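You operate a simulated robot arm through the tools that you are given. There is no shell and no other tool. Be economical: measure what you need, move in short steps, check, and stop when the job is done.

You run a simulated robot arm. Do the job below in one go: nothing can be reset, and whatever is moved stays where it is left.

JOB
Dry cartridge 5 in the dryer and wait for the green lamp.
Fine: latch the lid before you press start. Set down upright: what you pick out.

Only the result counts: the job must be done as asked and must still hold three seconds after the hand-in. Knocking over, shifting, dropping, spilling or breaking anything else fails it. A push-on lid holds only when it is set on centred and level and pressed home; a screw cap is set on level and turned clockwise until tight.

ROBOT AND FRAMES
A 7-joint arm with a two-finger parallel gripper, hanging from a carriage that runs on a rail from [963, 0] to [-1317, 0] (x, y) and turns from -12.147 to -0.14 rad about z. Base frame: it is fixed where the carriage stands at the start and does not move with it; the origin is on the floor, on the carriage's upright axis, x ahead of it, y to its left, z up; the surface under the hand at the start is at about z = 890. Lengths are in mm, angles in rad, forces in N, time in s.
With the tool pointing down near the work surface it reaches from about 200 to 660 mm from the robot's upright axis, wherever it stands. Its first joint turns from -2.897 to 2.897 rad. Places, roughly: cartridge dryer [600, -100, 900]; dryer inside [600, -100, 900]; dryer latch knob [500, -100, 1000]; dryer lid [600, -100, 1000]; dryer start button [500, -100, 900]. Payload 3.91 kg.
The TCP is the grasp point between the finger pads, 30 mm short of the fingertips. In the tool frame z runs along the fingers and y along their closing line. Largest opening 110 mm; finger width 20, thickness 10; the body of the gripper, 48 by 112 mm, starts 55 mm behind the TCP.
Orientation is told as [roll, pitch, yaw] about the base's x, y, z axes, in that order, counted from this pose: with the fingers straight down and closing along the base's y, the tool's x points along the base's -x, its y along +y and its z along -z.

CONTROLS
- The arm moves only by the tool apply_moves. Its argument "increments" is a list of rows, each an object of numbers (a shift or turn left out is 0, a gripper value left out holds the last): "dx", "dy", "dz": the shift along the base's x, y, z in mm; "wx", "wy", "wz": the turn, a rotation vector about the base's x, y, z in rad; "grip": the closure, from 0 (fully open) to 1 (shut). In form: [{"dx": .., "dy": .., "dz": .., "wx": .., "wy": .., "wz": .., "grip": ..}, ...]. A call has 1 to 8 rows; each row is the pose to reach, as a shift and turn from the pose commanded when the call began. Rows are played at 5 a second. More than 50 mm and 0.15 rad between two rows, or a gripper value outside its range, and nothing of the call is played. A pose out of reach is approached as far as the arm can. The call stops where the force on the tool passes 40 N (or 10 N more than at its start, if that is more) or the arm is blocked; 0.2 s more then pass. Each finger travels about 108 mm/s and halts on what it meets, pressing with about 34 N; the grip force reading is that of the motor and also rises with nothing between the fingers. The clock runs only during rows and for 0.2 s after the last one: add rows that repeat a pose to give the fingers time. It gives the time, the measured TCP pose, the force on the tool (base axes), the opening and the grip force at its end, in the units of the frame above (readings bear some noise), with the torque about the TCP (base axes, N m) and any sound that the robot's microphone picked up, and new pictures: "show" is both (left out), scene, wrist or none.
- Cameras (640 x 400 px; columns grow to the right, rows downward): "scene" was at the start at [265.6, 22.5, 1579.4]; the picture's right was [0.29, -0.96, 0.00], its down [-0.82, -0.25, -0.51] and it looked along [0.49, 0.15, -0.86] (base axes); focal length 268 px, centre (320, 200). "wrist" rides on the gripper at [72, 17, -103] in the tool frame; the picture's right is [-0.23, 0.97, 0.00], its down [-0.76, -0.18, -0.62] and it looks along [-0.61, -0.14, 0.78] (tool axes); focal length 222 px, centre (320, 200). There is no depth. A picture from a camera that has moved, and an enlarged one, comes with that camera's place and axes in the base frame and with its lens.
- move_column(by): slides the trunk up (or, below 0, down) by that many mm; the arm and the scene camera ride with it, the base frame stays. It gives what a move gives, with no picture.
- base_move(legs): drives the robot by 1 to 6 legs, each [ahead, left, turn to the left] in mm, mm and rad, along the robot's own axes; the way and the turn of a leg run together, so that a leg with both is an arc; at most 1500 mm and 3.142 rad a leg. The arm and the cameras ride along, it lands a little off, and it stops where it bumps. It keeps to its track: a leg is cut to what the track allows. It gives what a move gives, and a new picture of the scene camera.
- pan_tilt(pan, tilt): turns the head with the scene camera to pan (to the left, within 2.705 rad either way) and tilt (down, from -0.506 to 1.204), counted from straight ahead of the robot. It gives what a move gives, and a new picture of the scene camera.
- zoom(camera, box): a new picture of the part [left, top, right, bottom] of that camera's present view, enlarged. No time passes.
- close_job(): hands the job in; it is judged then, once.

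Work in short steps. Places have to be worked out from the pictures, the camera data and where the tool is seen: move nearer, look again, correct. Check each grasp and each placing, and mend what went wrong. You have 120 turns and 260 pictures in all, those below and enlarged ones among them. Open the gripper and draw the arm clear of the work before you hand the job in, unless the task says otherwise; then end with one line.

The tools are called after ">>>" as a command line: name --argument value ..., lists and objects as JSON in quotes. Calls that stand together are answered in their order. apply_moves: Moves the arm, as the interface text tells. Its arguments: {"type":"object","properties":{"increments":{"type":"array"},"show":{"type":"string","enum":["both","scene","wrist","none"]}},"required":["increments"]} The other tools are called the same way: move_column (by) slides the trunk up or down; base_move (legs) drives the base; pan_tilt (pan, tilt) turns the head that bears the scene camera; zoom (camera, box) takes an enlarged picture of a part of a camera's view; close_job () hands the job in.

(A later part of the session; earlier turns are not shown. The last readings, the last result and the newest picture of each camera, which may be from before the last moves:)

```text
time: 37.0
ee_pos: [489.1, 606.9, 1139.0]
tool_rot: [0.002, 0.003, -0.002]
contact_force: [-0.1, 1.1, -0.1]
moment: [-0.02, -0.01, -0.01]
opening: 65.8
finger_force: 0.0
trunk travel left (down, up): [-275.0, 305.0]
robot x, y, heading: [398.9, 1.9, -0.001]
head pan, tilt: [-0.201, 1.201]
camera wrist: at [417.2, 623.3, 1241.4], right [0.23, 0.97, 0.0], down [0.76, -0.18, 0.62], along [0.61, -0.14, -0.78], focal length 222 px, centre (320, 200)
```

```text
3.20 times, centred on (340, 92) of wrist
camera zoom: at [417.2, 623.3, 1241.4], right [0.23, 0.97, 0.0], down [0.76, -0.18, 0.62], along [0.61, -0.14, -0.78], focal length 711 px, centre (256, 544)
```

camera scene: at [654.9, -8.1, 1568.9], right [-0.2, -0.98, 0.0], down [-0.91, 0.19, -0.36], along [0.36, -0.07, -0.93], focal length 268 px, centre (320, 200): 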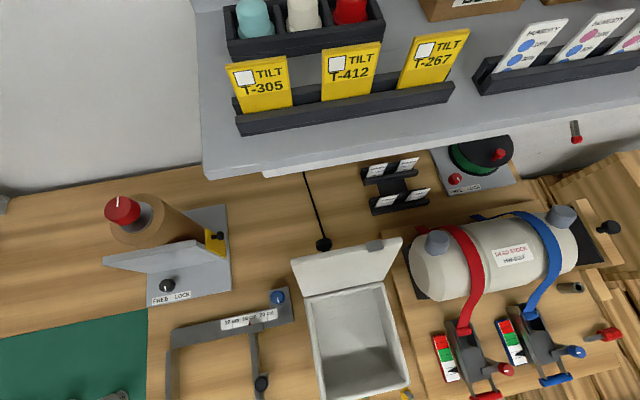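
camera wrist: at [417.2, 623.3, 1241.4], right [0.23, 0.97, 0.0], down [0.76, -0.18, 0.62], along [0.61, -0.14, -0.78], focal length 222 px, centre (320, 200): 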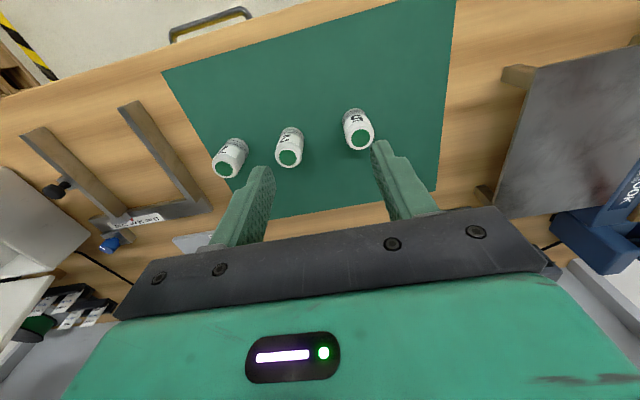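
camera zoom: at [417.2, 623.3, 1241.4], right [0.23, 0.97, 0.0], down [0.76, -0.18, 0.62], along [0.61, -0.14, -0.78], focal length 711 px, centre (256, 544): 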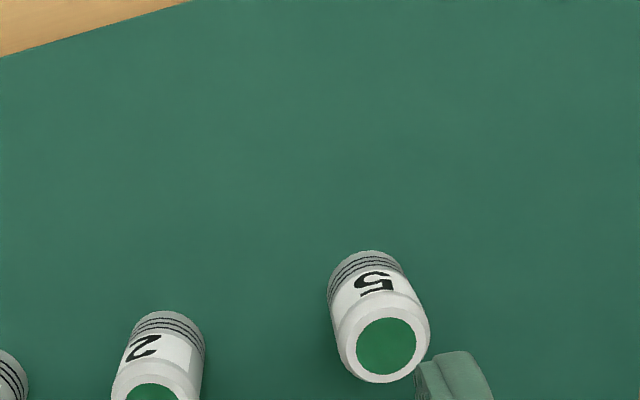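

Cartridge 5 is at about (547, 649.5), top z≈959, Ø≈38. I move above it with tips clear of the top and check.

>>> apply_moves --increments '[{"dx": 25, "dy": 20, "dz": -20}, {"dx": 50, "dy": 38, "dz": -45}, {"dx": 58, "dy": 42, "dz": -85}, {"dx": 58, "dy": 42, "dz": -125}]' --show "wrist"

>>> zoom --camera "wrist" --box '[220, 100, 420, 225]'

```text
time: 38.0
ee_pos: [551.5, 648.9, 1015.5]
tool_rot: [-0.001, 0.0, -0.001]
contact_force: [0.2, -0.5, 0.4]
moment: [-0.03, 0.01, -0.02]
opening: 65.9
finger_force: 0.0
trunk travel left (down, up): [-275.0, 305.0]
robot x, y, heading: [399.2, 0.7, 0.004]
head pan, tilt: [-0.201, 1.201]
camera wrist: at [478.4, 665.3, 1117.1], right [0.23, 0.97, 0.0], down [0.76, -0.18, 0.62], along [0.61, -0.14, -0.78], focal length 222 px, centre (320, 200)
```

wrist: 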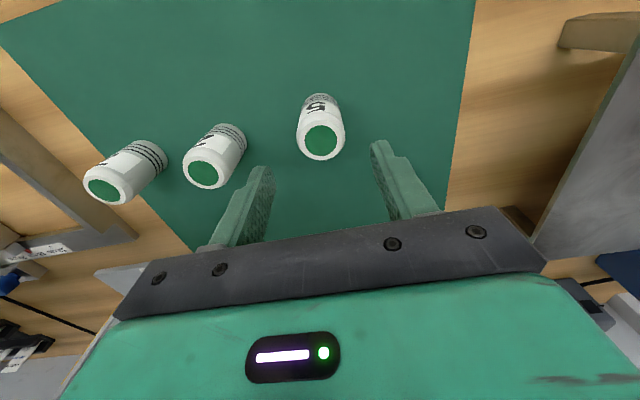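

```text
3.20 times, centred on (320, 162) of wrist
camera zoom: at [478.4, 665.3, 1117.1], right [0.23, 0.97, 0.0], down [0.76, -0.18, 0.62], along [0.61, -0.14, -0.78], focal length 711 px, centre (320, 320)
```

zoom: 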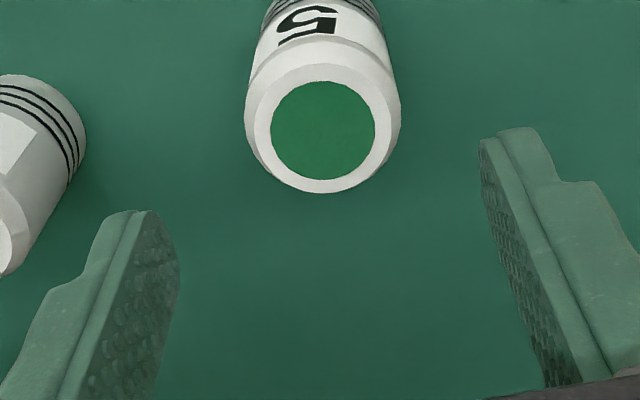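

Confirmed: top at (547, 650.5). Descend to z≈940 and close.

>>> apply_moves --increments '[{"dx": -4, "dy": 1.5, "dz": -40}, {"dx": -4, "dy": 1.5, "dz": -76}, {"dx": -4, "dy": 1.5, "dz": -76}, {"dx": -4, "dy": 1.5, "dz": -76, "grip": 1}, {"dx": -4, "dy": 1.5, "dz": -76, "grip": 1}, {"dx": -4, "dy": 1.5, "dz": -76, "grip": 1}]' --show "wrist"

```text
time: 39.4
ee_pos: [545.8, 652.0, 939.0]
tool_rot: [-0.001, 0.001, 0.0]
contact_force: [-0.3, 0.3, 0.4]
moment: [0.04, 0.02, -0.02]
opening: 39.1
finger_force: 33.8
trunk travel left (down, up): [-275.0, 305.0]
robot x, y, heading: [401.7, -1.0, -0.001]
head pan, tilt: [-0.201, 1.201]
camera wrist: at [472.8, 668.1, 1041.9], right [0.23, 0.97, 0.0], down [0.76, -0.18, 0.62], along [0.61, -0.14, -0.78], focal length 222 px, centre (320, 200)
```

wrist: 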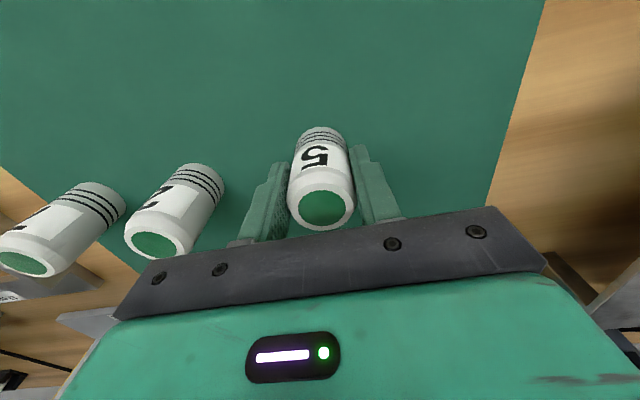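

Gripped at 39 mm. Lifting, then pulling toward the robot.

>>> apply_moves --increments '[{"dz": 30}, {"dz": 75}, {"dz": 120}, {"dz": 165}, {"dy": -20, "dz": 205}, {"dx": -10, "dy": -50, "dz": 235}, {"dx": -25, "dy": -90, "dz": 255}, {"dx": -40, "dy": -135, "dz": 265}]' --show "wrist"

```text
time: 41.2
ee_pos: [507.3, 515.8, 1202.1]
tool_rot: [0.0, 0.003, 0.001]
contact_force: [-1.1, 0.2, -1.4]
moment: [0.0, 0.01, 0.02]
opening: 39.2
finger_force: 34.9
trunk travel left (down, up): [-275.0, 305.0]
robot x, y, heading: [396.8, 0.3, 0.002]
head pan, tilt: [-0.201, 1.201]
camera wrist: at [433.9, 532.2, 1304.6], right [0.23, 0.97, 0.0], down [0.76, -0.18, 0.62], along [0.61, -0.14, -0.78], focal length 222 px, centre (320, 200)
```

wrist: 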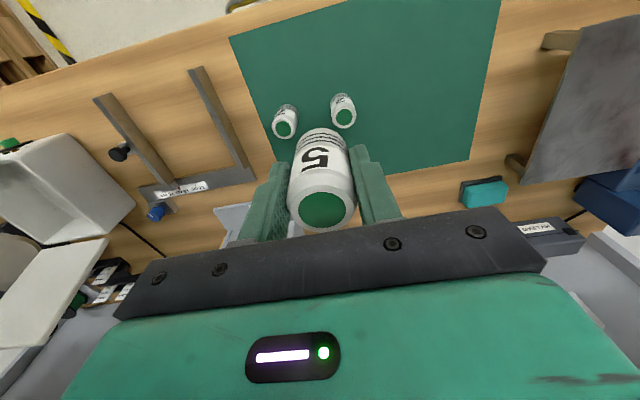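

Held firmly. Driving back 300 mm.

>>> base_move --legs '[[-300, 0, 0]]'

>>> pan_tilt --pan -0.35 --tilt 1.1

```text
time: 43.2
ee_pos: [204.8, 515.9, 1202.5]
tool_rot: [0.001, 0.0, -0.001]
contact_force: [-0.2, -0.5, -0.7]
moment: [-0.02, -0.01, -0.01]
opening: 38.9
finger_force: 34.0
trunk travel left (down, up): [-275.0, 305.0]
robot x, y, heading: [98.3, -0.5, -0.007]
head pan, tilt: [-0.201, 1.201]
camera scene: at [353.0, -8.1, 1568.9], right [-0.2, -0.98, 0.0], down [-0.91, 0.18, -0.36], along [0.36, -0.07, -0.93], focal length 268 px, centre (320, 200)
```

scene: 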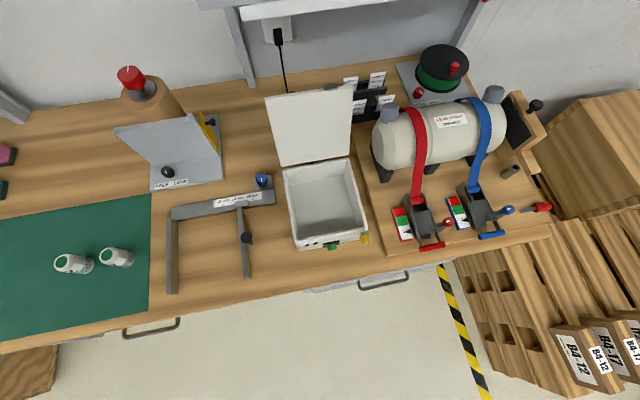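

```text
time: 43.9
ee_pos: [205.0, 516.3, 1202.9]
tool_rot: [0.0, 0.001, 0.0]
contact_force: [-0.8, -0.7, -1.3]
moment: [-0.01, 0.04, 0.02]
opening: 38.9
finger_force: 34.0
trunk travel left (down, up): [-275.0, 305.0]
robot x, y, heading: [96.8, 2.7, 0.001]
head pan, tilt: [-0.351, 1.1]
camera scene: at [357.5, -18.6, 1574.9], right [-0.34, -0.94, 0.0], down [-0.84, 0.31, -0.45], along [0.43, -0.16, -0.89], focal length 268 px, centre (320, 200)
```

scene: 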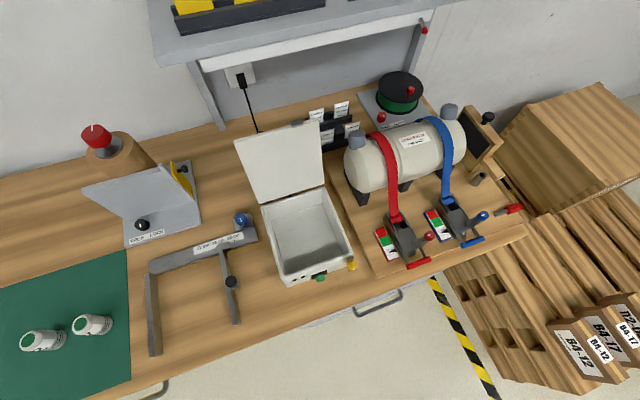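

>>> zoom --camera "scene" --box '[220, 110, 380, 290]'

>>> apply_moves --increments '[{"dx": 40, "dy": -30}, {"dx": 80, "dy": -60}, {"dx": 115, "dy": -95}, {"dx": 150, "dy": -130}, {"dx": 180, "dy": -170}, {"dx": 205, "dy": -212}, {"dx": 225, "dy": -256}, {"dx": 240, "dy": -302}]' --show "none"

```text
2.22 times, centred on (300, 200) of scene
camera zoom: at [357.5, -18.6, 1574.9], right [-0.34, -0.94, 0.0], down [-0.84, 0.31, -0.45], along [0.43, -0.16, -0.89], focal length 596 px, centre (364, 200)
```

zoom: 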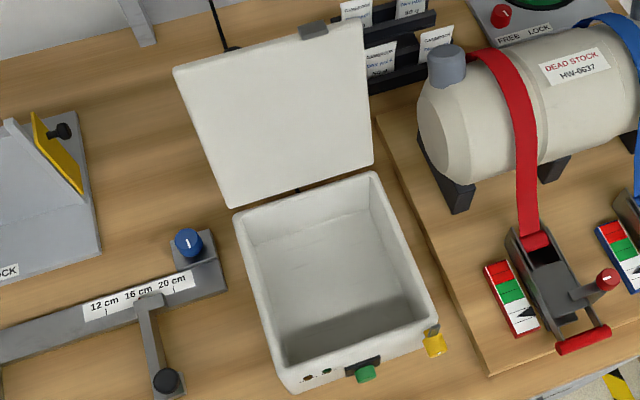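

```text
time: 45.7
ee_pos: [443.0, 213.4, 1203.8]
tool_rot: [0.001, 0.0, 0.003]
contact_force: [-0.3, 0.4, -2.1]
moment: [-0.02, -0.01, 0.05]
opening: 39.0
finger_force: 33.8
trunk travel left (down, up): [-275.0, 305.0]
robot x, y, heading: [95.2, -2.0, -0.001]
head pan, tilt: [-0.351, 1.1]
```

Interior spans about x 495–655, y −135…2; I'll place the cartridge at (580, -67). Moving over it.

>>> apply_moves --increments '[{"dx": 15, "dy": -45}, {"dx": 35, "dy": -90}, {"dx": 55, "dy": -135}, {"dx": 80, "dy": -175}, {"dx": 105, "dy": -215}, {"dx": 125, "dy": -250}, {"dx": 137, "dy": -280}, {"dx": 137, "dy": -280, "dz": -40}]' --show "both"

```text
time: 47.5
ee_pos: [579.7, -68.9, 1159.6]
tool_rot: [-0.001, 0.0, 0.0]
contact_force: [0.6, 0.8, -1.2]
moment: [0.01, 0.02, -0.03]
opening: 39.0
finger_force: 33.9
trunk travel left (down, up): [-275.0, 305.0]
robot x, y, heading: [97.5, -1.2, -0.004]
head pan, tilt: [-0.351, 1.1]
camera scene: at [357.5, -18.6, 1575.0], right [-0.34, -0.94, 0.0], down [-0.84, 0.31, -0.45], along [0.43, -0.16, -0.89], focal length 268 px, centre (320, 200)
camera wrist: at [507.5, -52.2, 1262.3], right [0.23, 0.97, 0.0], down [0.76, -0.18, 0.62], along [0.61, -0.14, -0.78], focal length 222 px, centre (320, 200)
```

scene: 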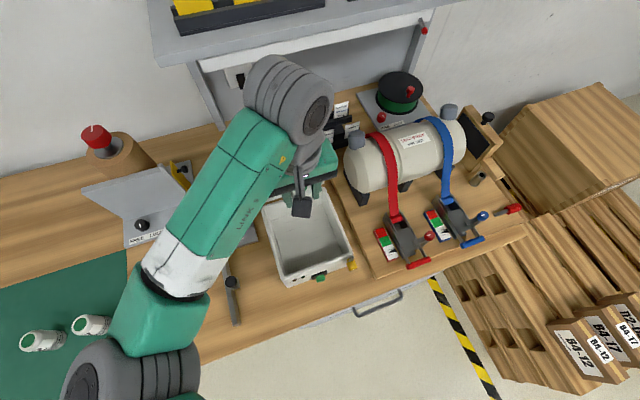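
wrist: 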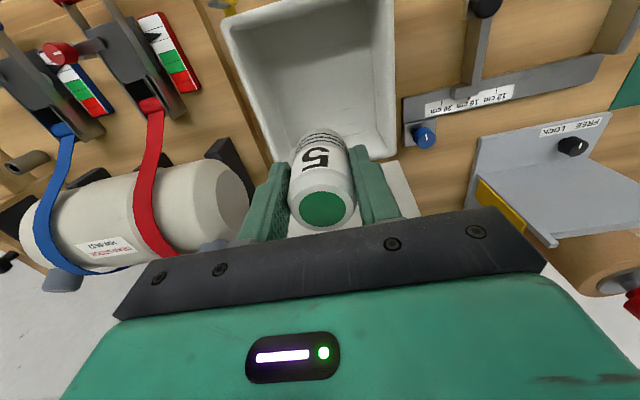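

Lined up over the box. Descend to TCP ≈ 975 first.

>>> apply_moves --increments '[{"dz": -45}, {"dz": -90}, {"dz": -135}, {"dz": -180}]' --show "wrist"

```text
time: 48.5
ee_pos: [580.0, -66.5, 981.4]
tool_rot: [0.002, 0.0, 0.0]
contact_force: [0.7, 0.2, -2.1]
moment: [0.01, 0.04, 0.0]
opening: 38.8
finger_force: 33.7
trunk travel left (down, up): [-275.0, 305.0]
robot x, y, heading: [96.8, -3.9, -0.003]
head pan, tilt: [-0.351, 1.1]
camera wrist: at [507.0, -50.3, 1083.1], right [0.23, 0.97, 0.0], down [0.76, -0.18, 0.62], along [0.61, -0.14, -0.78], focal length 222 px, centre (320, 200)
```

wrist: 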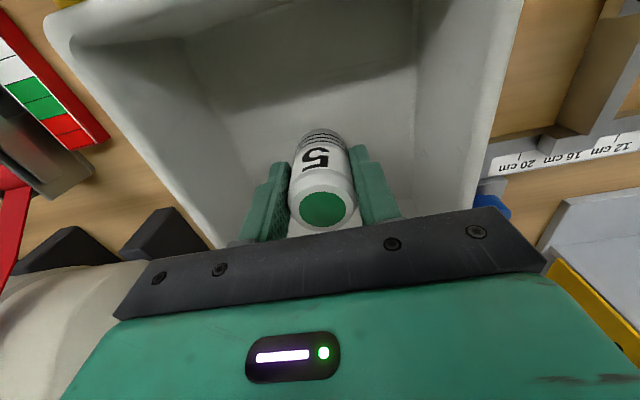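

Lower slowly until the floor is felt.

>>> apply_moves --increments '[{"dz": -6}, {"dz": -12}, {"dz": -18}, {"dz": -22}, {"dz": -26}, {"dz": -30}, {"dz": -34}, {"dz": -38}]' --show "none"

```text
time: 49.9
ee_pos: [584.1, -66.5, 956.8]
tool_rot: [-0.001, -0.006, -0.001]
contact_force: [-0.6, -1.0, 15.5]
moment: [0.04, -0.1, 0.0]
opening: 38.9
finger_force: 33.7
trunk travel left (down, up): [-275.0, 305.0]
robot x, y, heading: [94.2, -0.9, 0.001]
head pan, tilt: [-0.351, 1.1]
stopped in row 6: the force on the tool passed its limit at 46 N (the readings are from after the stop); the commanded pose is now the measured one
```

Bottom reached at TCP ≈957. Open and withdraw straight up.

>>> apply_moves --increments '[{"dz": 0.5, "grip": 0.45}, {"dz": 0.5, "grip": 0.35}, {"dz": 0.5, "grip": 0.35}, {"dz": 30, "grip": 0.35}, {"dz": 75, "grip": 0.35}, {"dz": 120, "grip": 0.35}]' --show "wrist"

```text
time: 51.3
ee_pos: [580.3, -65.2, 1074.5]
tool_rot: [-0.001, -0.003, 0.003]
contact_force: [-0.2, 0.0, 0.3]
moment: [0.03, -0.05, 0.02]
opening: 71.3
finger_force: 0.1
trunk travel left (down, up): [-275.0, 305.0]
robot x, y, heading: [96.9, -0.1, 0.004]
head pan, tilt: [-0.351, 1.1]
camera wrist: at [508.3, -50.0, 1177.2], right [0.23, 0.97, 0.0], down [0.76, -0.18, 0.62], along [0.61, -0.14, -0.78], focal length 222 px, centre (320, 200)
```

wrist: 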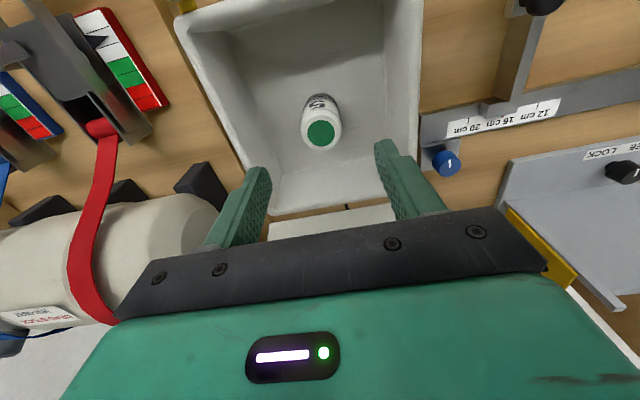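

Cartridge 5 stands upright in the dryer. Now back up and pitch the tool to look at the open lid and its knob.

>>> apply_moves --increments '[{"dx": -10, "dz": 45, "grip": 0.35}, {"dx": -30, "dz": 85, "wy": -0.13, "grip": 0.35}, {"dx": -50, "dz": 120, "wy": -0.26, "grip": 0.35}, {"dx": -60, "dy": 15, "dz": 150, "wy": -0.39, "grip": 0.35}, {"dx": -60, "dy": 30, "dz": 170, "wy": -0.45, "grip": 0.35}]' --show "wrist"

>>> zoom --camera "wrist" --box '[220, 60, 420, 225]'

```text
time: 52.5
ee_pos: [520.9, -36.4, 1243.2]
tool_rot: [0.0, -0.452, -0.001]
contact_force: [0.1, 0.5, 0.0]
moment: [0.03, 0.01, -0.01]
opening: 71.3
finger_force: 0.0
trunk travel left (down, up): [-275.0, 305.0]
robot x, y, heading: [96.9, -0.8, 0.001]
head pan, tilt: [-0.351, 1.1]
camera wrist: at [409.4, -20.4, 1304.0], right [0.2, 0.97, 0.1], down [0.41, -0.18, 0.89], along [0.89, -0.14, -0.44], focal length 222 px, centre (320, 200)
```

wrist: 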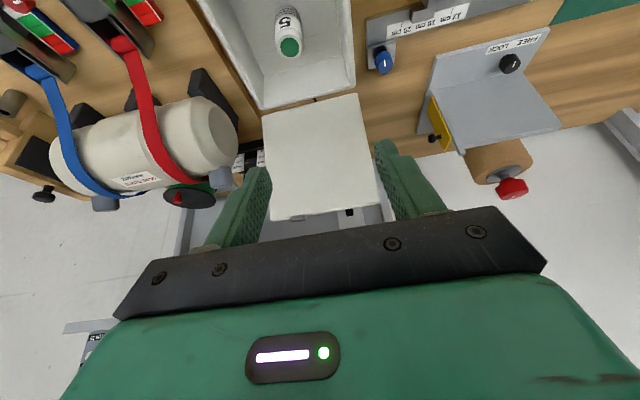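

```text
2.42 times, centred on (320, 142) of wrist
camera zoom: at [409.4, -20.4, 1304.0], right [0.2, 0.97, 0.1], down [0.41, -0.18, 0.89], along [0.89, -0.14, -0.44], focal length 538 px, centre (320, 339)
```

zoom: 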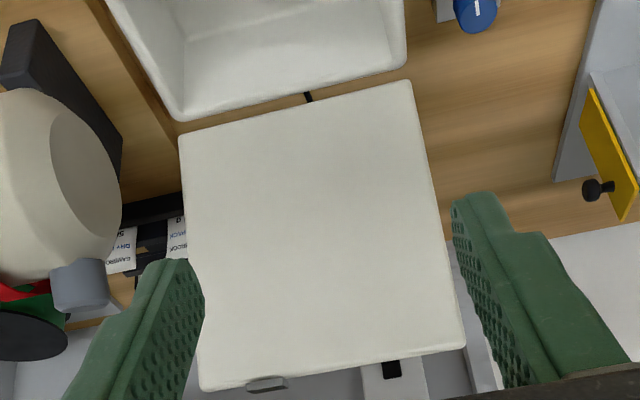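

The lid leans at ≈1.76 rad with its knob behind at about (749, -35, 1147). I'll bring the fingers over the lid's top edge and down behind it around the knob with a pitch of −0.2.

>>> apply_moves --increments '[{"dx": 45, "dz": 5, "wy": 0.05}, {"dx": 90, "dz": 5, "wy": 0.1}, {"dx": 135, "dz": 5, "wy": 0.15}, {"dx": 180, "dz": 5, "wy": 0.2}, {"dx": 215, "dz": 5, "wy": 0.25}, {"dx": 229, "dz": 5, "wy": 0.25}, {"dx": 229, "dz": -20, "wy": 0.25}]' --show "both"

>>> zoom --camera "wrist" --box '[220, 60, 420, 225]'

```text
time: 54.1
ee_pos: [752.9, -35.0, 1224.7]
tool_rot: [0.003, -0.204, 0.001]
contact_force: [0.7, -0.6, -0.7]
moment: [0.0, 0.05, 0.02]
opening: 71.5
finger_force: 0.1
trunk travel left (down, up): [-275.0, 305.0]
robot x, y, heading: [95.9, 0.4, 0.002]
head pan, tilt: [-0.351, 1.1]
camera scene: at [357.5, -18.5, 1575.0], right [-0.34, -0.94, 0.0], down [-0.84, 0.31, -0.45], along [0.43, -0.16, -0.89], focal length 268 px, centre (320, 200)
camera wrist: at [660.8, -19.8, 1310.0], right [0.22, 0.97, 0.05], down [0.62, -0.18, 0.76], along [0.75, -0.14, -0.64], focal length 222 px, centre (320, 200)
```

scene: 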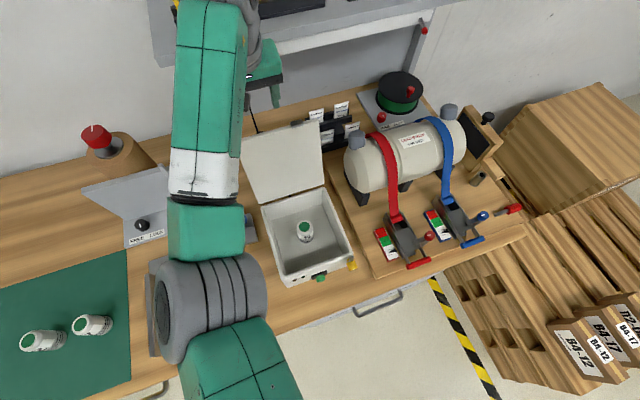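
wrist: 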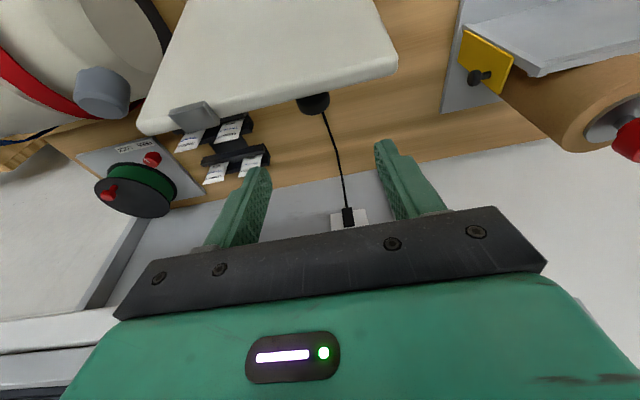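

```text
2.42 times, centred on (320, 142) of wrist
camera zoom: at [660.8, -19.8, 1310.0], right [0.22, 0.97, 0.05], down [0.62, -0.18, 0.76], along [0.75, -0.14, -0.64], focal length 538 px, centre (320, 339)
```

zoom: 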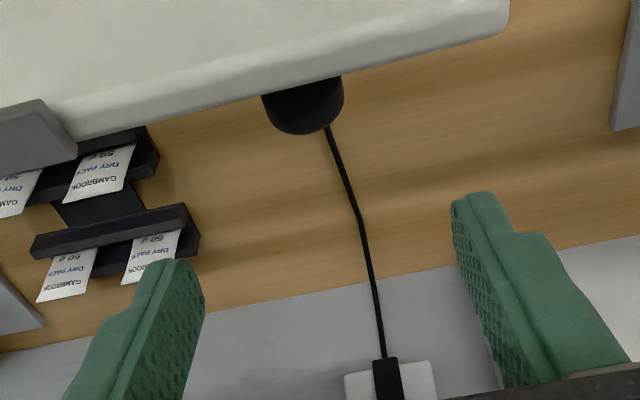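

The knob's outer end is at about x 755, y −38 and the lid's edge at x≈722, so there is room. Descend around the knob and close.

>>> apply_moves --increments '[{"dx": -1, "dy": -2, "dz": -30}, {"dx": -4, "dy": -2, "dz": -62}, {"dx": -4, "dy": -2, "dz": -62, "grip": 1}, {"dx": -4, "dy": -2, "dz": -62, "grip": 1}, {"dx": -4, "dy": -2, "dz": -62, "grip": 1}, {"dx": -4, "dy": -2, "dz": -62, "grip": 1}]' --show "wrist"

```text
time: 55.5
ee_pos: [750.2, -35.7, 1163.6]
tool_rot: [0.0, -0.204, 0.0]
contact_force: [1.4, 1.7, 0.1]
moment: [0.04, -0.44, -0.05]
opening: 22.1
finger_force: 45.0
trunk travel left (down, up): [-275.0, 305.0]
robot x, y, heading: [93.9, 4.3, 0.004]
head pan, tilt: [-0.351, 1.1]
camera wrist: at [658.1, -18.7, 1249.0], right [0.22, 0.97, 0.05], down [0.62, -0.18, 0.76], along [0.75, -0.14, -0.64], focal length 222 px, centre (320, 200)
```

wrist: 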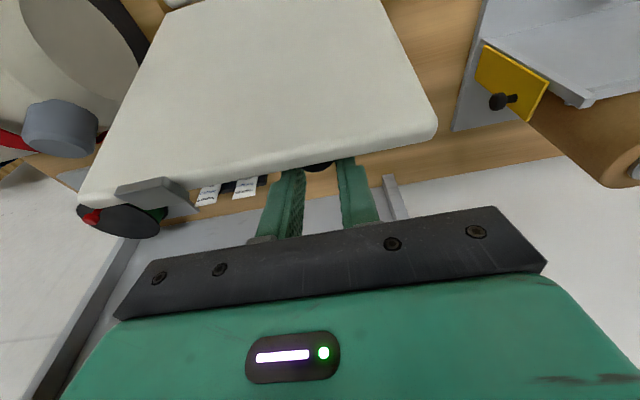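

The grip (22 mm) is off the knob's centre, likely too high; I reopen and go 12 mm deeper.

>>> apply_moves --increments '[{"grip": 0.5}, {"grip": 0.5}, {"dz": -12, "dx": 1, "grip": 0.5}, {"dz": -12, "dx": 1, "grip": 1}, {"dz": -12, "dx": 1, "grip": 1}, {"dz": -12, "dx": 1, "grip": 1}]' --show "none"

```text
time: 56.9
ee_pos: [751.3, -34.3, 1150.5]
tool_rot: [0.002, -0.202, 0.001]
contact_force: [-1.4, 8.4, 2.2]
moment: [0.08, 0.26, 0.04]
opening: 23.1
finger_force: 44.7
trunk travel left (down, up): [-275.0, 305.0]
robot x, y, heading: [95.8, 0.9, 0.002]
head pan, tilt: [-0.351, 1.1]
```

>>> apply_moves --increments '[{"grip": 0.6}, {"grip": 0.6}, {"dx": -8, "dz": 2, "grip": 0.6}, {"dx": -8, "dz": 2, "grip": 1}, {"dx": -8, "dz": 2, "grip": 1}, {"dx": -8, "dz": 2, "grip": 1}]' --show "wrist"

```text
time: 58.3
ee_pos: [740.9, -35.9, 1152.3]
tool_rot: [0.0, -0.203, 0.002]
contact_force: [1.6, 11.1, -6.1]
moment: [0.1, -0.45, 0.0]
opening: 25.0
finger_force: 44.9
trunk travel left (down, up): [-275.0, 305.0]
robot x, y, heading: [95.6, 3.0, 0.003]
head pan, tilt: [-0.351, 1.1]
camera wrist: at [649.5, -19.0, 1237.3], right [0.22, 0.97, 0.05], down [0.62, -0.18, 0.76], along [0.75, -0.14, -0.64], focal length 222 px, centre (320, 200)
```

wrist: 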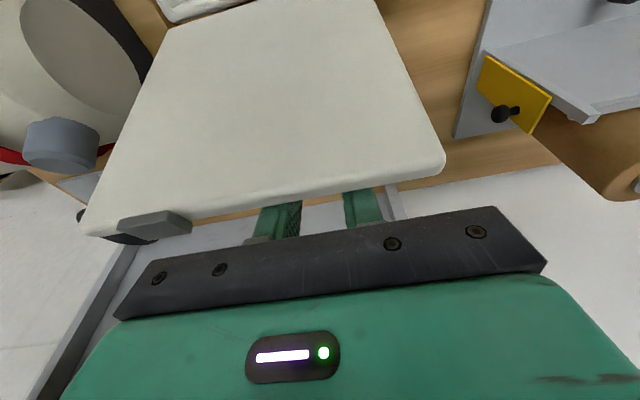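

Good grip (25 mm). I swing the lid forward along its arc.

>>> apply_moves --increments '[{"dx": -30, "dz": 8}, {"dx": -73, "dz": 11}, {"dx": -116, "dz": 2}, {"dx": -148, "dz": -12, "wy": -0.1}]' --show "scene"

```text
time: 59.3
ee_pos: [591.0, -34.1, 1137.6]
tool_rot: [0.001, -0.299, -0.001]
contact_force: [-1.1, 8.8, -0.5]
moment: [-0.18, 0.14, 0.2]
opening: 25.3
finger_force: 45.3
trunk travel left (down, up): [-275.0, 305.0]
robot x, y, heading: [97.8, -4.4, 0.007]
head pan, tilt: [-0.351, 1.1]
camera scene: at [357.6, -17.8, 1574.7], right [-0.34, -0.94, 0.0], down [-0.84, 0.31, -0.45], along [0.43, -0.15, -0.89], focal length 268 px, centre (320, 200)
```

scene: 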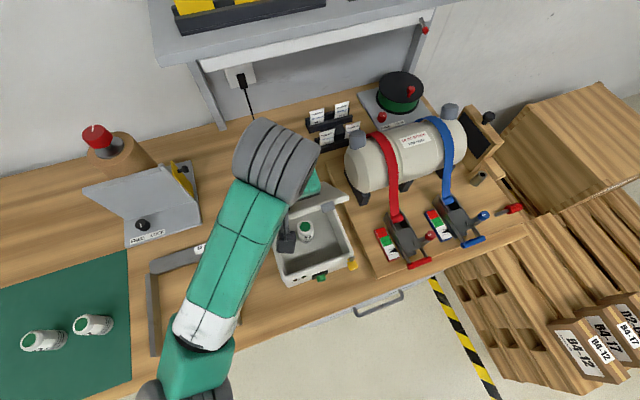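

>>> apply_moves --increments '[{"dx": -22, "dz": -15, "wy": -0.12}, {"dx": -42, "dz": -33, "wy": -0.24}, {"dx": -58, "dz": -54, "wy": -0.34}, {"dx": -72, "dz": -76, "wy": -0.4}, {"dx": -79, "dz": -92, "wy": -0.45}]' --show "wrist"

```text
time: 60.5
ee_pos: [515.0, -34.8, 1050.2]
tool_rot: [0.002, -0.756, 0.002]
contact_force: [3.1, 4.7, 6.8]
moment: [0.04, -1.39, -0.03]
opening: 25.4
finger_force: 44.8
trunk travel left (down, up): [-275.0, 305.0]
robot x, y, heading: [96.4, -2.7, -0.003]
head pan, tilt: [-0.351, 1.1]
camera wrist: at [391.1, -18.9, 1074.4], right [0.16, 0.97, 0.16], down [0.13, -0.18, 0.98], along [0.98, -0.14, -0.15], focal length 222 px, centre (320, 200)
```

wrist: 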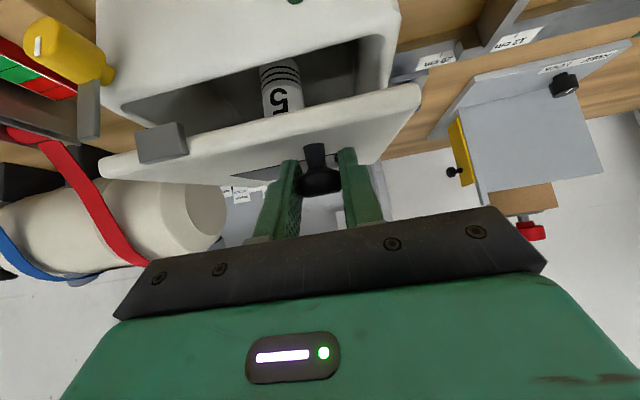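

Almost closed. Continue down gently to shut.

>>> apply_moves --increments '[{"dx": -2, "dz": -7}, {"dx": -4, "dz": -13}, {"dx": -6, "dz": -19}, {"dx": -7, "dz": -23}, {"dx": -7, "dz": -26}, {"dx": -7, "dz": -28}]' --show "wrist"

>>> zoom --camera "wrist" --box '[60, 0, 440, 220]'

```text
time: 61.9
ee_pos: [507.9, -34.3, 1025.6]
tool_rot: [-0.001, -0.765, 0.005]
contact_force: [4.5, 4.6, 18.4]
moment: [0.15, 0.23, 0.32]
opening: 25.2
finger_force: 44.7
trunk travel left (down, up): [-275.0, 305.0]
robot x, y, heading: [96.8, -2.3, 0.009]
head pan, tilt: [-0.351, 1.1]
stopped in row 6: the force on the tool passed its limit at 44 N (the readings are from after the stop); the commanded pose is now the measured one
camera wrist: at [384.6, -19.3, 1049.4], right [0.16, 0.97, 0.16], down [0.12, -0.18, 0.98], along [0.98, -0.14, -0.14], focal length 222 px, centre (320, 200)
```

wrist: 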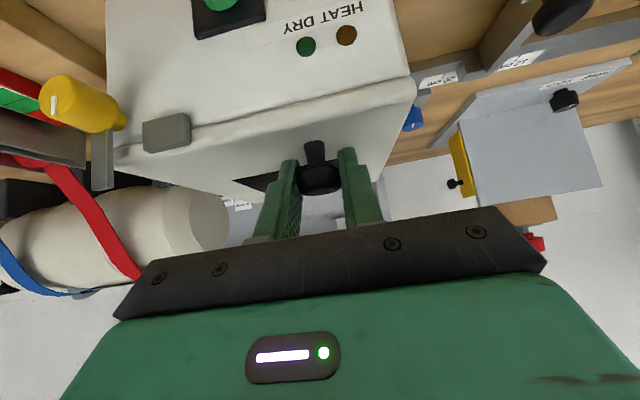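

```text
1.68 times, centred on (250, 110) of wrist
camera zoom: at [384.6, -19.3, 1049.4], right [0.16, 0.97, 0.16], down [0.12, -0.18, 0.98], along [0.98, -0.14, -0.14], focal length 374 px, centre (438, 352)
```

zoom: 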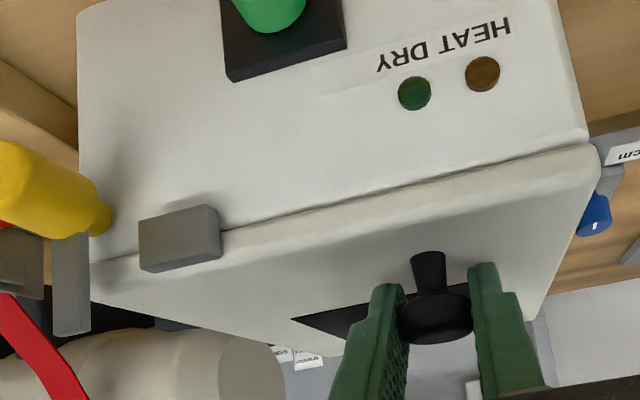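

The lid is shut. Release the knob, back away, then drive back to work on the front panel with the tool near horizontal.

>>> apply_moves --increments '[{"grip": 0.5}, {"grip": 0.5}, {"dx": -25, "dz": 25, "grip": 0.5}, {"dx": -55, "dz": 55, "grip": 0.5}, {"dx": -75, "dz": 95, "grip": 0.5}]' --show "none"

>>> base_move --legs '[[-250, 0, 0]]'

```text
time: 63.1
ee_pos: [484.9, -47.9, 1095.9]
tool_rot: [0.002, -0.757, 0.001]
contact_force: [0.2, 0.0, 0.3]
moment: [-0.01, 0.0, -0.01]
opening: 55.0
finger_force: 0.1
out of reach, approached as far as the arm can: row 4, 5
trunk travel left (down, up): [-275.0, 305.0]
robot x, y, heading: [96.4, 1.2, 0.002]
head pan, tilt: [-0.351, 1.1]
```

```text
time: 64.9
ee_pos: [231.9, -48.3, 1095.2]
tool_rot: [-0.003, -0.756, -0.001]
contact_force: [-0.7, 0.0, 0.3]
moment: [0.01, 0.01, 0.01]
opening: 54.8
finger_force: 0.1
trunk travel left (down, up): [-275.0, 305.0]
robot x, y, heading: [-153.3, -2.5, -0.003]
head pan, tilt: [-0.351, 1.1]
camera scene: at [104.7, -19.6, 1574.9], right [-0.35, -0.94, 0.0], down [-0.84, 0.31, -0.45], along [0.43, -0.16, -0.89], focal length 268 px, centre (320, 200)
```

scene: 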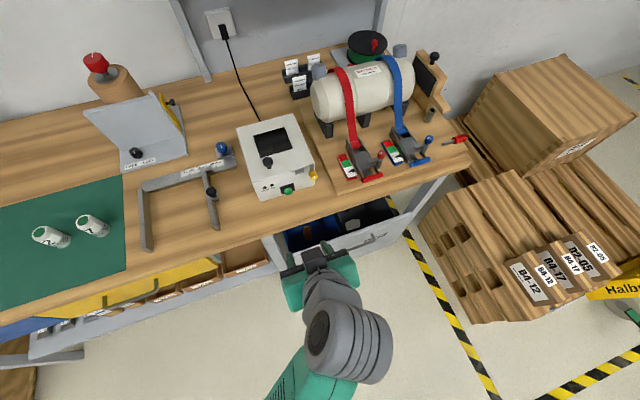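

I pitch the tool further toward horizontal to view the dryer front at its own height.

>>> apply_moves --increments '[{"dx": 15, "dy": -10, "wy": -0.12}, {"dx": 30, "dy": -20, "wy": -0.24}, {"dx": 45, "dy": -30, "wy": -0.36}, {"dx": 60, "dy": -40, "dz": -20, "wy": -0.45}]' --show "wrist"

>>> zoom --camera "wrist" --box '[220, 0, 440, 150]'

```text
time: 65.9
ee_pos: [292.1, -91.8, 1076.2]
tool_rot: [0.0, -1.209, -0.003]
contact_force: [-0.5, 0.2, 0.3]
moment: [-0.01, 0.02, -0.01]
opening: 54.9
finger_force: 0.1
trunk travel left (down, up): [-275.0, 305.0]
robot x, y, heading: [-156.5, 3.6, -0.004]
head pan, tilt: [-0.351, 1.1]
camera wrist: at [169.7, -75.1, 1043.8], right [0.08, 0.97, 0.21], down [-0.31, -0.18, 0.93], along [0.95, -0.14, 0.29], focal length 222 px, centre (320, 200)
```

wrist: 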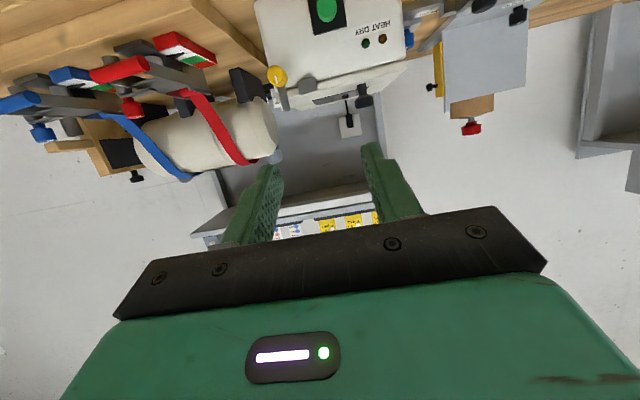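

```text
2.67 times, centred on (330, 75) of wrist
camera zoom: at [169.7, -75.1, 1043.8], right [0.08, 0.97, 0.21], down [-0.31, -0.18, 0.93], along [0.95, -0.14, 0.29], focal length 592 px, centre (293, 533)
```

zoom: 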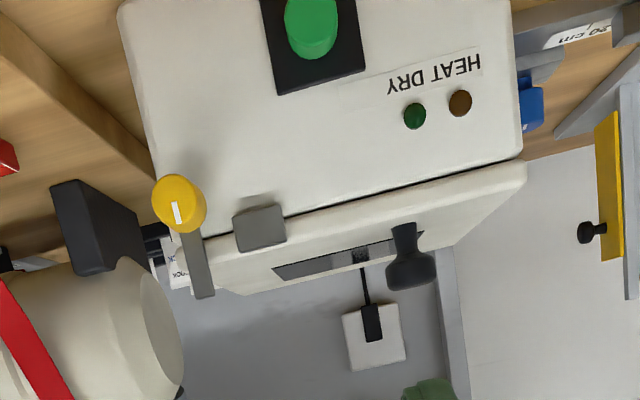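

Estimates: latch knob face (452, -133, 978) with its bar pointing up; striker (480, -104, 987) to its left; button (471, -65, 920). I'll bring the tool horizontal facing +x in front of the latch knob.

>>> apply_moves --increments '[{"dx": 10, "dy": -15, "dz": -25, "wy": -0.12}, {"dx": 20, "dy": -30, "dz": -50, "wy": -0.24}, {"dx": 30, "dy": -41, "dz": -75, "wy": -0.362}]' --show "wrist"

```text
time: 66.7
ee_pos: [321.7, -133.0, 997.5]
tool_rot: [0.372, -1.57, -0.376]
contact_force: [0.6, -0.6, -1.0]
moment: [-0.01, 0.0, 0.01]
opening: 55.1
finger_force: 0.1
trunk travel left (down, up): [-275.0, 305.0]
robot x, y, heading: [-157.6, 0.9, -0.006]
head pan, tilt: [-0.351, 1.1]
camera wrist: at [218.4, -116.5, 924.4], right [0.0, 0.97, 0.23], down [-0.62, -0.18, 0.76], along [0.78, -0.14, 0.61], focal length 222 px, centre (320, 200)
```

wrist: 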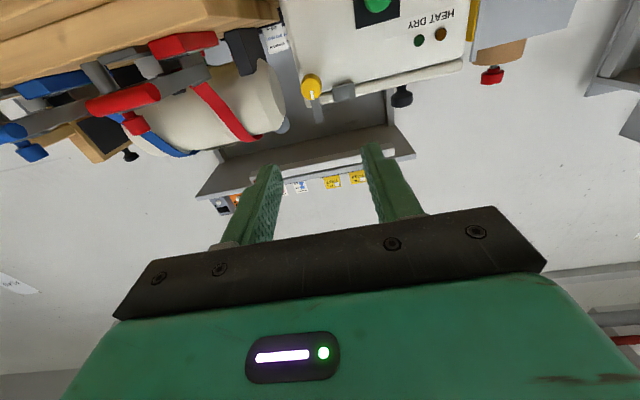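

>>> zoom --camera "wrist" --box '[270, 40, 430, 140]'

>>> apply_moves --increments '[{"wx": 0.14}, {"wx": 0.28}, {"wx": 0.42}, {"wx": 0.56}, {"wx": 0.7}]' --show "wrist"

```text
4.00 times, centred on (350, 90) of wrist
camera zoom: at [218.4, -116.5, 924.4], right [0.0, 0.97, 0.23], down [-0.62, -0.18, 0.76], along [0.78, -0.14, 0.61], focal length 888 px, centre (200, 640)
```

zoom: 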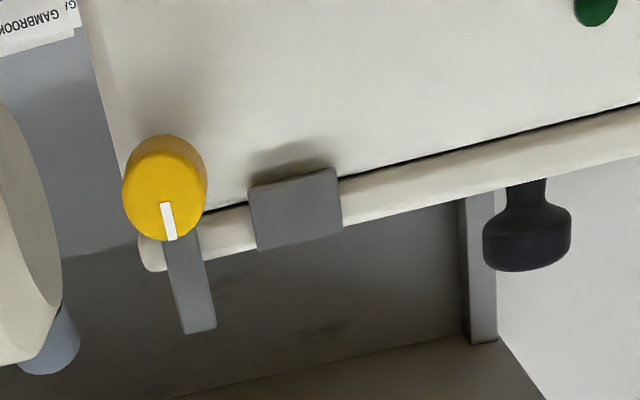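

```text
time: 67.9
ee_pos: [322.3, -130.5, 1001.7]
tool_rot: [1.567, -0.868, -1.57]
contact_force: [-0.9, -0.1, -0.3]
moment: [0.01, -0.02, -0.01]
opening: 55.1
finger_force: 0.0
trunk travel left (down, up): [-275.0, 305.0]
robot x, y, heading: [-153.1, -0.9, -0.005]
head pan, tilt: [-0.351, 1.1]
camera wrist: at [218.0, -71.6, 955.6], right [0.0, 0.6, 0.8], down [-0.62, -0.63, 0.47], along [0.78, -0.5, 0.37], focal length 222 px, centre (320, 200)
```

wrist: 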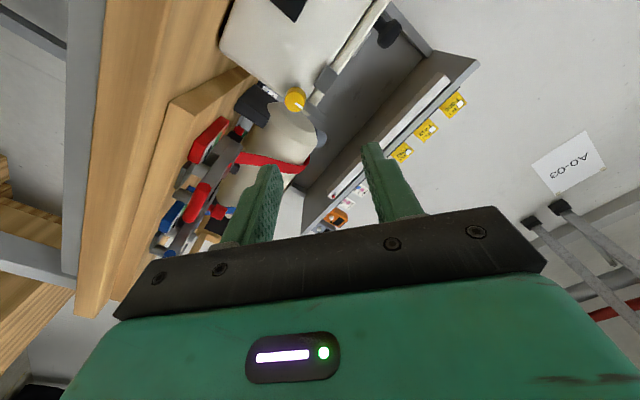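

>>> zoom --camera "wrist" --box '[240, 60, 360, 140]'

```text
5.00 times, centred on (300, 100) of wrist
camera zoom: at [218.0, -71.6, 955.6], right [0.0, 0.6, 0.8], down [-0.62, -0.63, 0.47], along [0.78, -0.5, 0.37], focal length 1111 px, centre (420, 700)
```

zoom: 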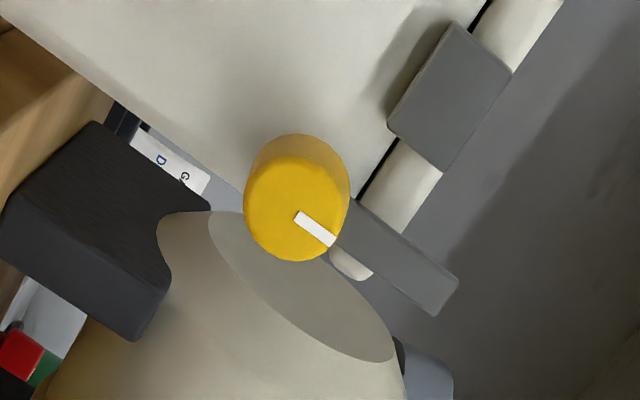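

Refined knob face: (457, -136.5, 973), Ø≈21. Approach along +x, stopping short to check alignment.

>>> apply_moves --increments '[{"dx": 30, "dy": -5, "dz": -27}, {"dx": 60, "dy": -5, "dz": -27}, {"dx": 88, "dy": -5, "dz": -27}]' --show "wrist"

>>> zoom --camera "wrist" --box '[220, 60, 420, 220]'

```text
time: 68.7
ee_pos: [410.9, -132.9, 976.6]
tool_rot: [1.568, -0.871, -1.568]
contact_force: [-0.4, 0.1, 0.1]
moment: [-0.02, -0.01, -0.02]
opening: 54.9
finger_force: 0.0
trunk travel left (down, up): [-275.0, 305.0]
robot x, y, heading: [-155.6, 1.9, -0.006]
head pan, tilt: [-0.351, 1.1]
camera wrist: at [307.9, -73.6, 931.6], right [0.0, 0.6, 0.8], down [-0.62, -0.63, 0.47], along [0.78, -0.5, 0.37], focal length 222 px, centre (320, 200)
```

wrist: 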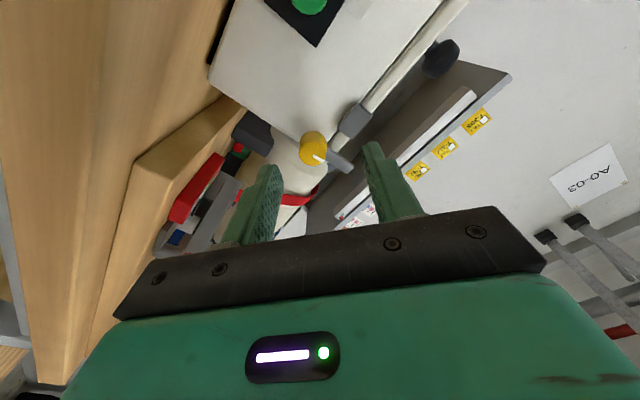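

```text
2.50 times, centred on (320, 140) of wrist
camera zoom: at [307.9, -73.6, 931.6], right [0.0, 0.6, 0.8], down [-0.62, -0.63, 0.47], along [0.78, -0.5, 0.37], focal length 555 px, centre (320, 350)
```

zoom: 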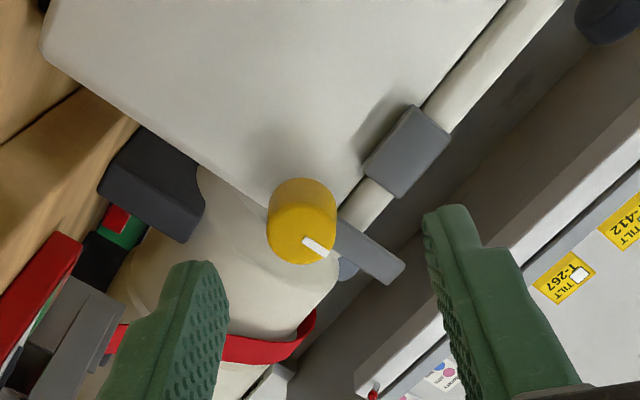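

Consistent. Advance with a small correction and close on the knob.

>>> apply_moves --increments '[{"dx": 0, "dy": -4, "dz": -4}, {"dx": 16, "dy": -4, "dz": -4}, {"dx": 31, "dy": -4, "dz": -4}, {"dx": 31, "dy": -4, "dz": -4, "grip": 1}, {"dx": 31, "dy": -4, "dz": -4, "grip": 1}, {"dx": 31, "dy": -4, "dz": -4, "grip": 1}]' --show "wrist"

```text
time: 70.1
ee_pos: [439.8, -134.8, 971.4]
tool_rot: [1.57, -0.868, -1.572]
contact_force: [-4.9, 4.0, 11.6]
moment: [-0.01, -0.29, 0.11]
opening: 20.8
finger_force: 44.8
trunk travel left (down, up): [-275.0, 305.0]
robot x, y, heading: [-155.1, -2.7, -0.007]
head pan, tilt: [-0.351, 1.1]
camera wrist: at [336.7, -77.0, 926.3], right [0.0, 0.6, 0.8], down [-0.62, -0.63, 0.47], along [0.78, -0.5, 0.37], focal length 222 px, centre (320, 200)
```

wrist: 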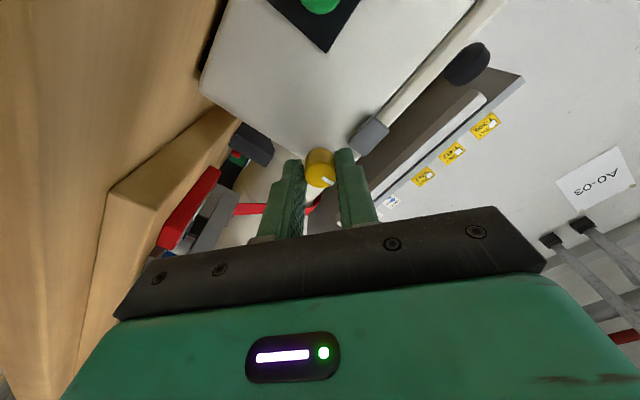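

Gripped. Turn the bar toward the striker (negative about x).

>>> apply_moves --increments '[{"dz": 1, "wx": -0.14}, {"dz": 1, "wx": -0.28}, {"dz": 1, "wx": -0.42}, {"dz": 1, "wx": -0.56}, {"dz": 1, "wx": -0.7}]' --show "wrist"

>>> zoom --camera "wrist" --box '[220, 60, 420, 220]'

```text
time: 71.3
ee_pos: [440.9, -137.4, 971.4]
tool_rot: [-0.772, -1.568, 0.767]
contact_force: [-6.4, 8.4, 8.4]
moment: [-0.01, 0.22, 0.42]
opening: 21.0
finger_force: 45.1
trunk travel left (down, up): [-275.0, 305.0]
robot x, y, heading: [-155.9, 2.2, -0.01]
head pan, tilt: [-0.351, 1.1]
camera wrist: at [336.6, -120.7, 897.8], right [0.0, 0.97, 0.23], down [-0.62, -0.18, 0.76], along [0.78, -0.14, 0.61], focal length 222 px, centre (320, 200)
```

wrist: 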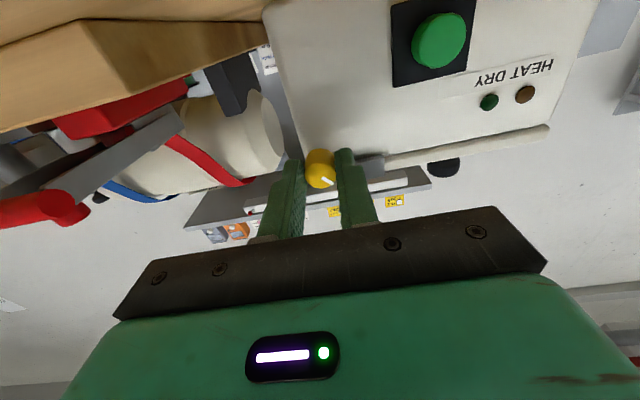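

```text
2.50 times, centred on (320, 140) of wrist
camera zoom: at [336.6, -120.7, 897.8], right [0.0, 0.97, 0.23], down [-0.62, -0.18, 0.76], along [0.78, -0.14, 0.61], focal length 555 px, centre (320, 350)
```

zoom: 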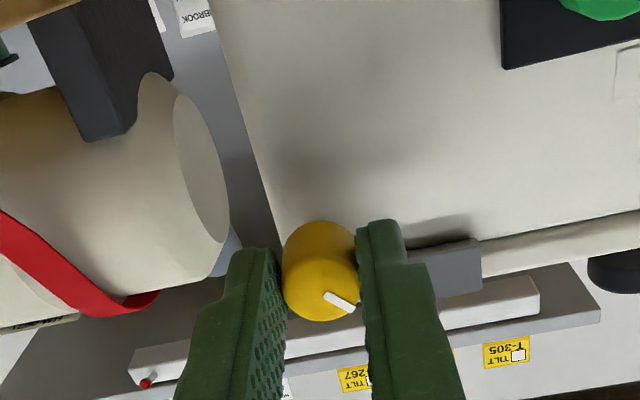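

The knob turns with the hand without resistance. Continue another ~0.87 rad.

>>> apply_moves --increments '[{"wx": -0.14}, {"wx": -0.28}, {"wx": -0.42}, {"wx": -0.56}, {"wx": -0.7}, {"wx": -0.84}, {"wx": -0.88}]' --show "wrist"

>>> zoom --camera "wrist" --box '[220, 60, 420, 220]'

```text
time: 72.9
ee_pos: [441.1, -138.7, 970.3]
tool_rot: [-1.57, -0.691, 1.567]
contact_force: [0.4, 2.6, -1.3]
moment: [0.4, 0.25, 0.36]
opening: 21.6
finger_force: 45.4
trunk travel left (down, up): [-275.0, 305.0]
robot x, y, heading: [-155.8, 1.1, -0.005]
head pan, tilt: [-0.351, 1.1]
camera wrist: at [336.4, -184.6, 910.8], right [0.0, 0.8, -0.61], down [-0.62, 0.48, 0.62], along [0.78, 0.38, 0.5], focal length 222 px, centre (320, 200)
```

wrist: 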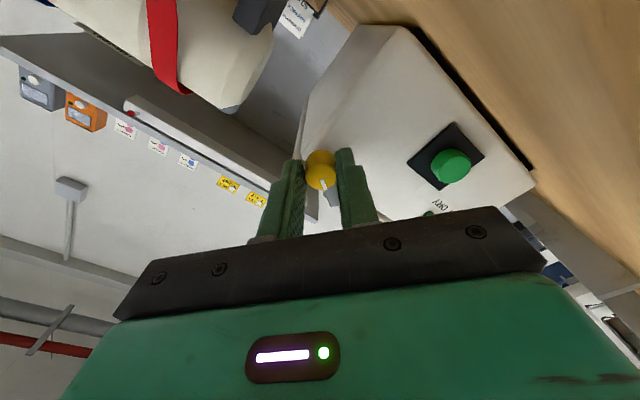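

```text
2.50 times, centred on (320, 140) of wrist
camera zoom: at [336.4, -184.6, 910.8], right [0.0, 0.8, -0.61], down [-0.62, 0.48, 0.62], along [0.78, 0.38, 0.5], focal length 555 px, centre (320, 350)
```

zoom: 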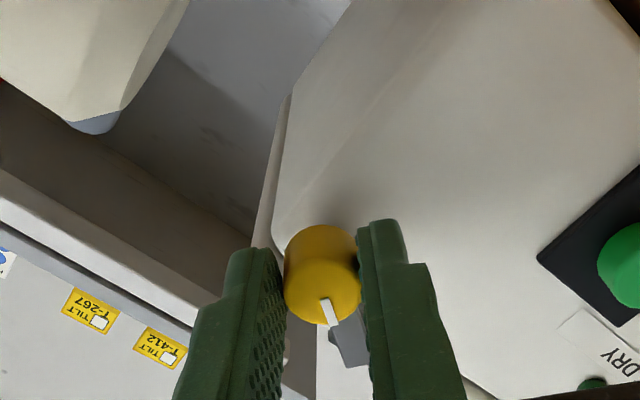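

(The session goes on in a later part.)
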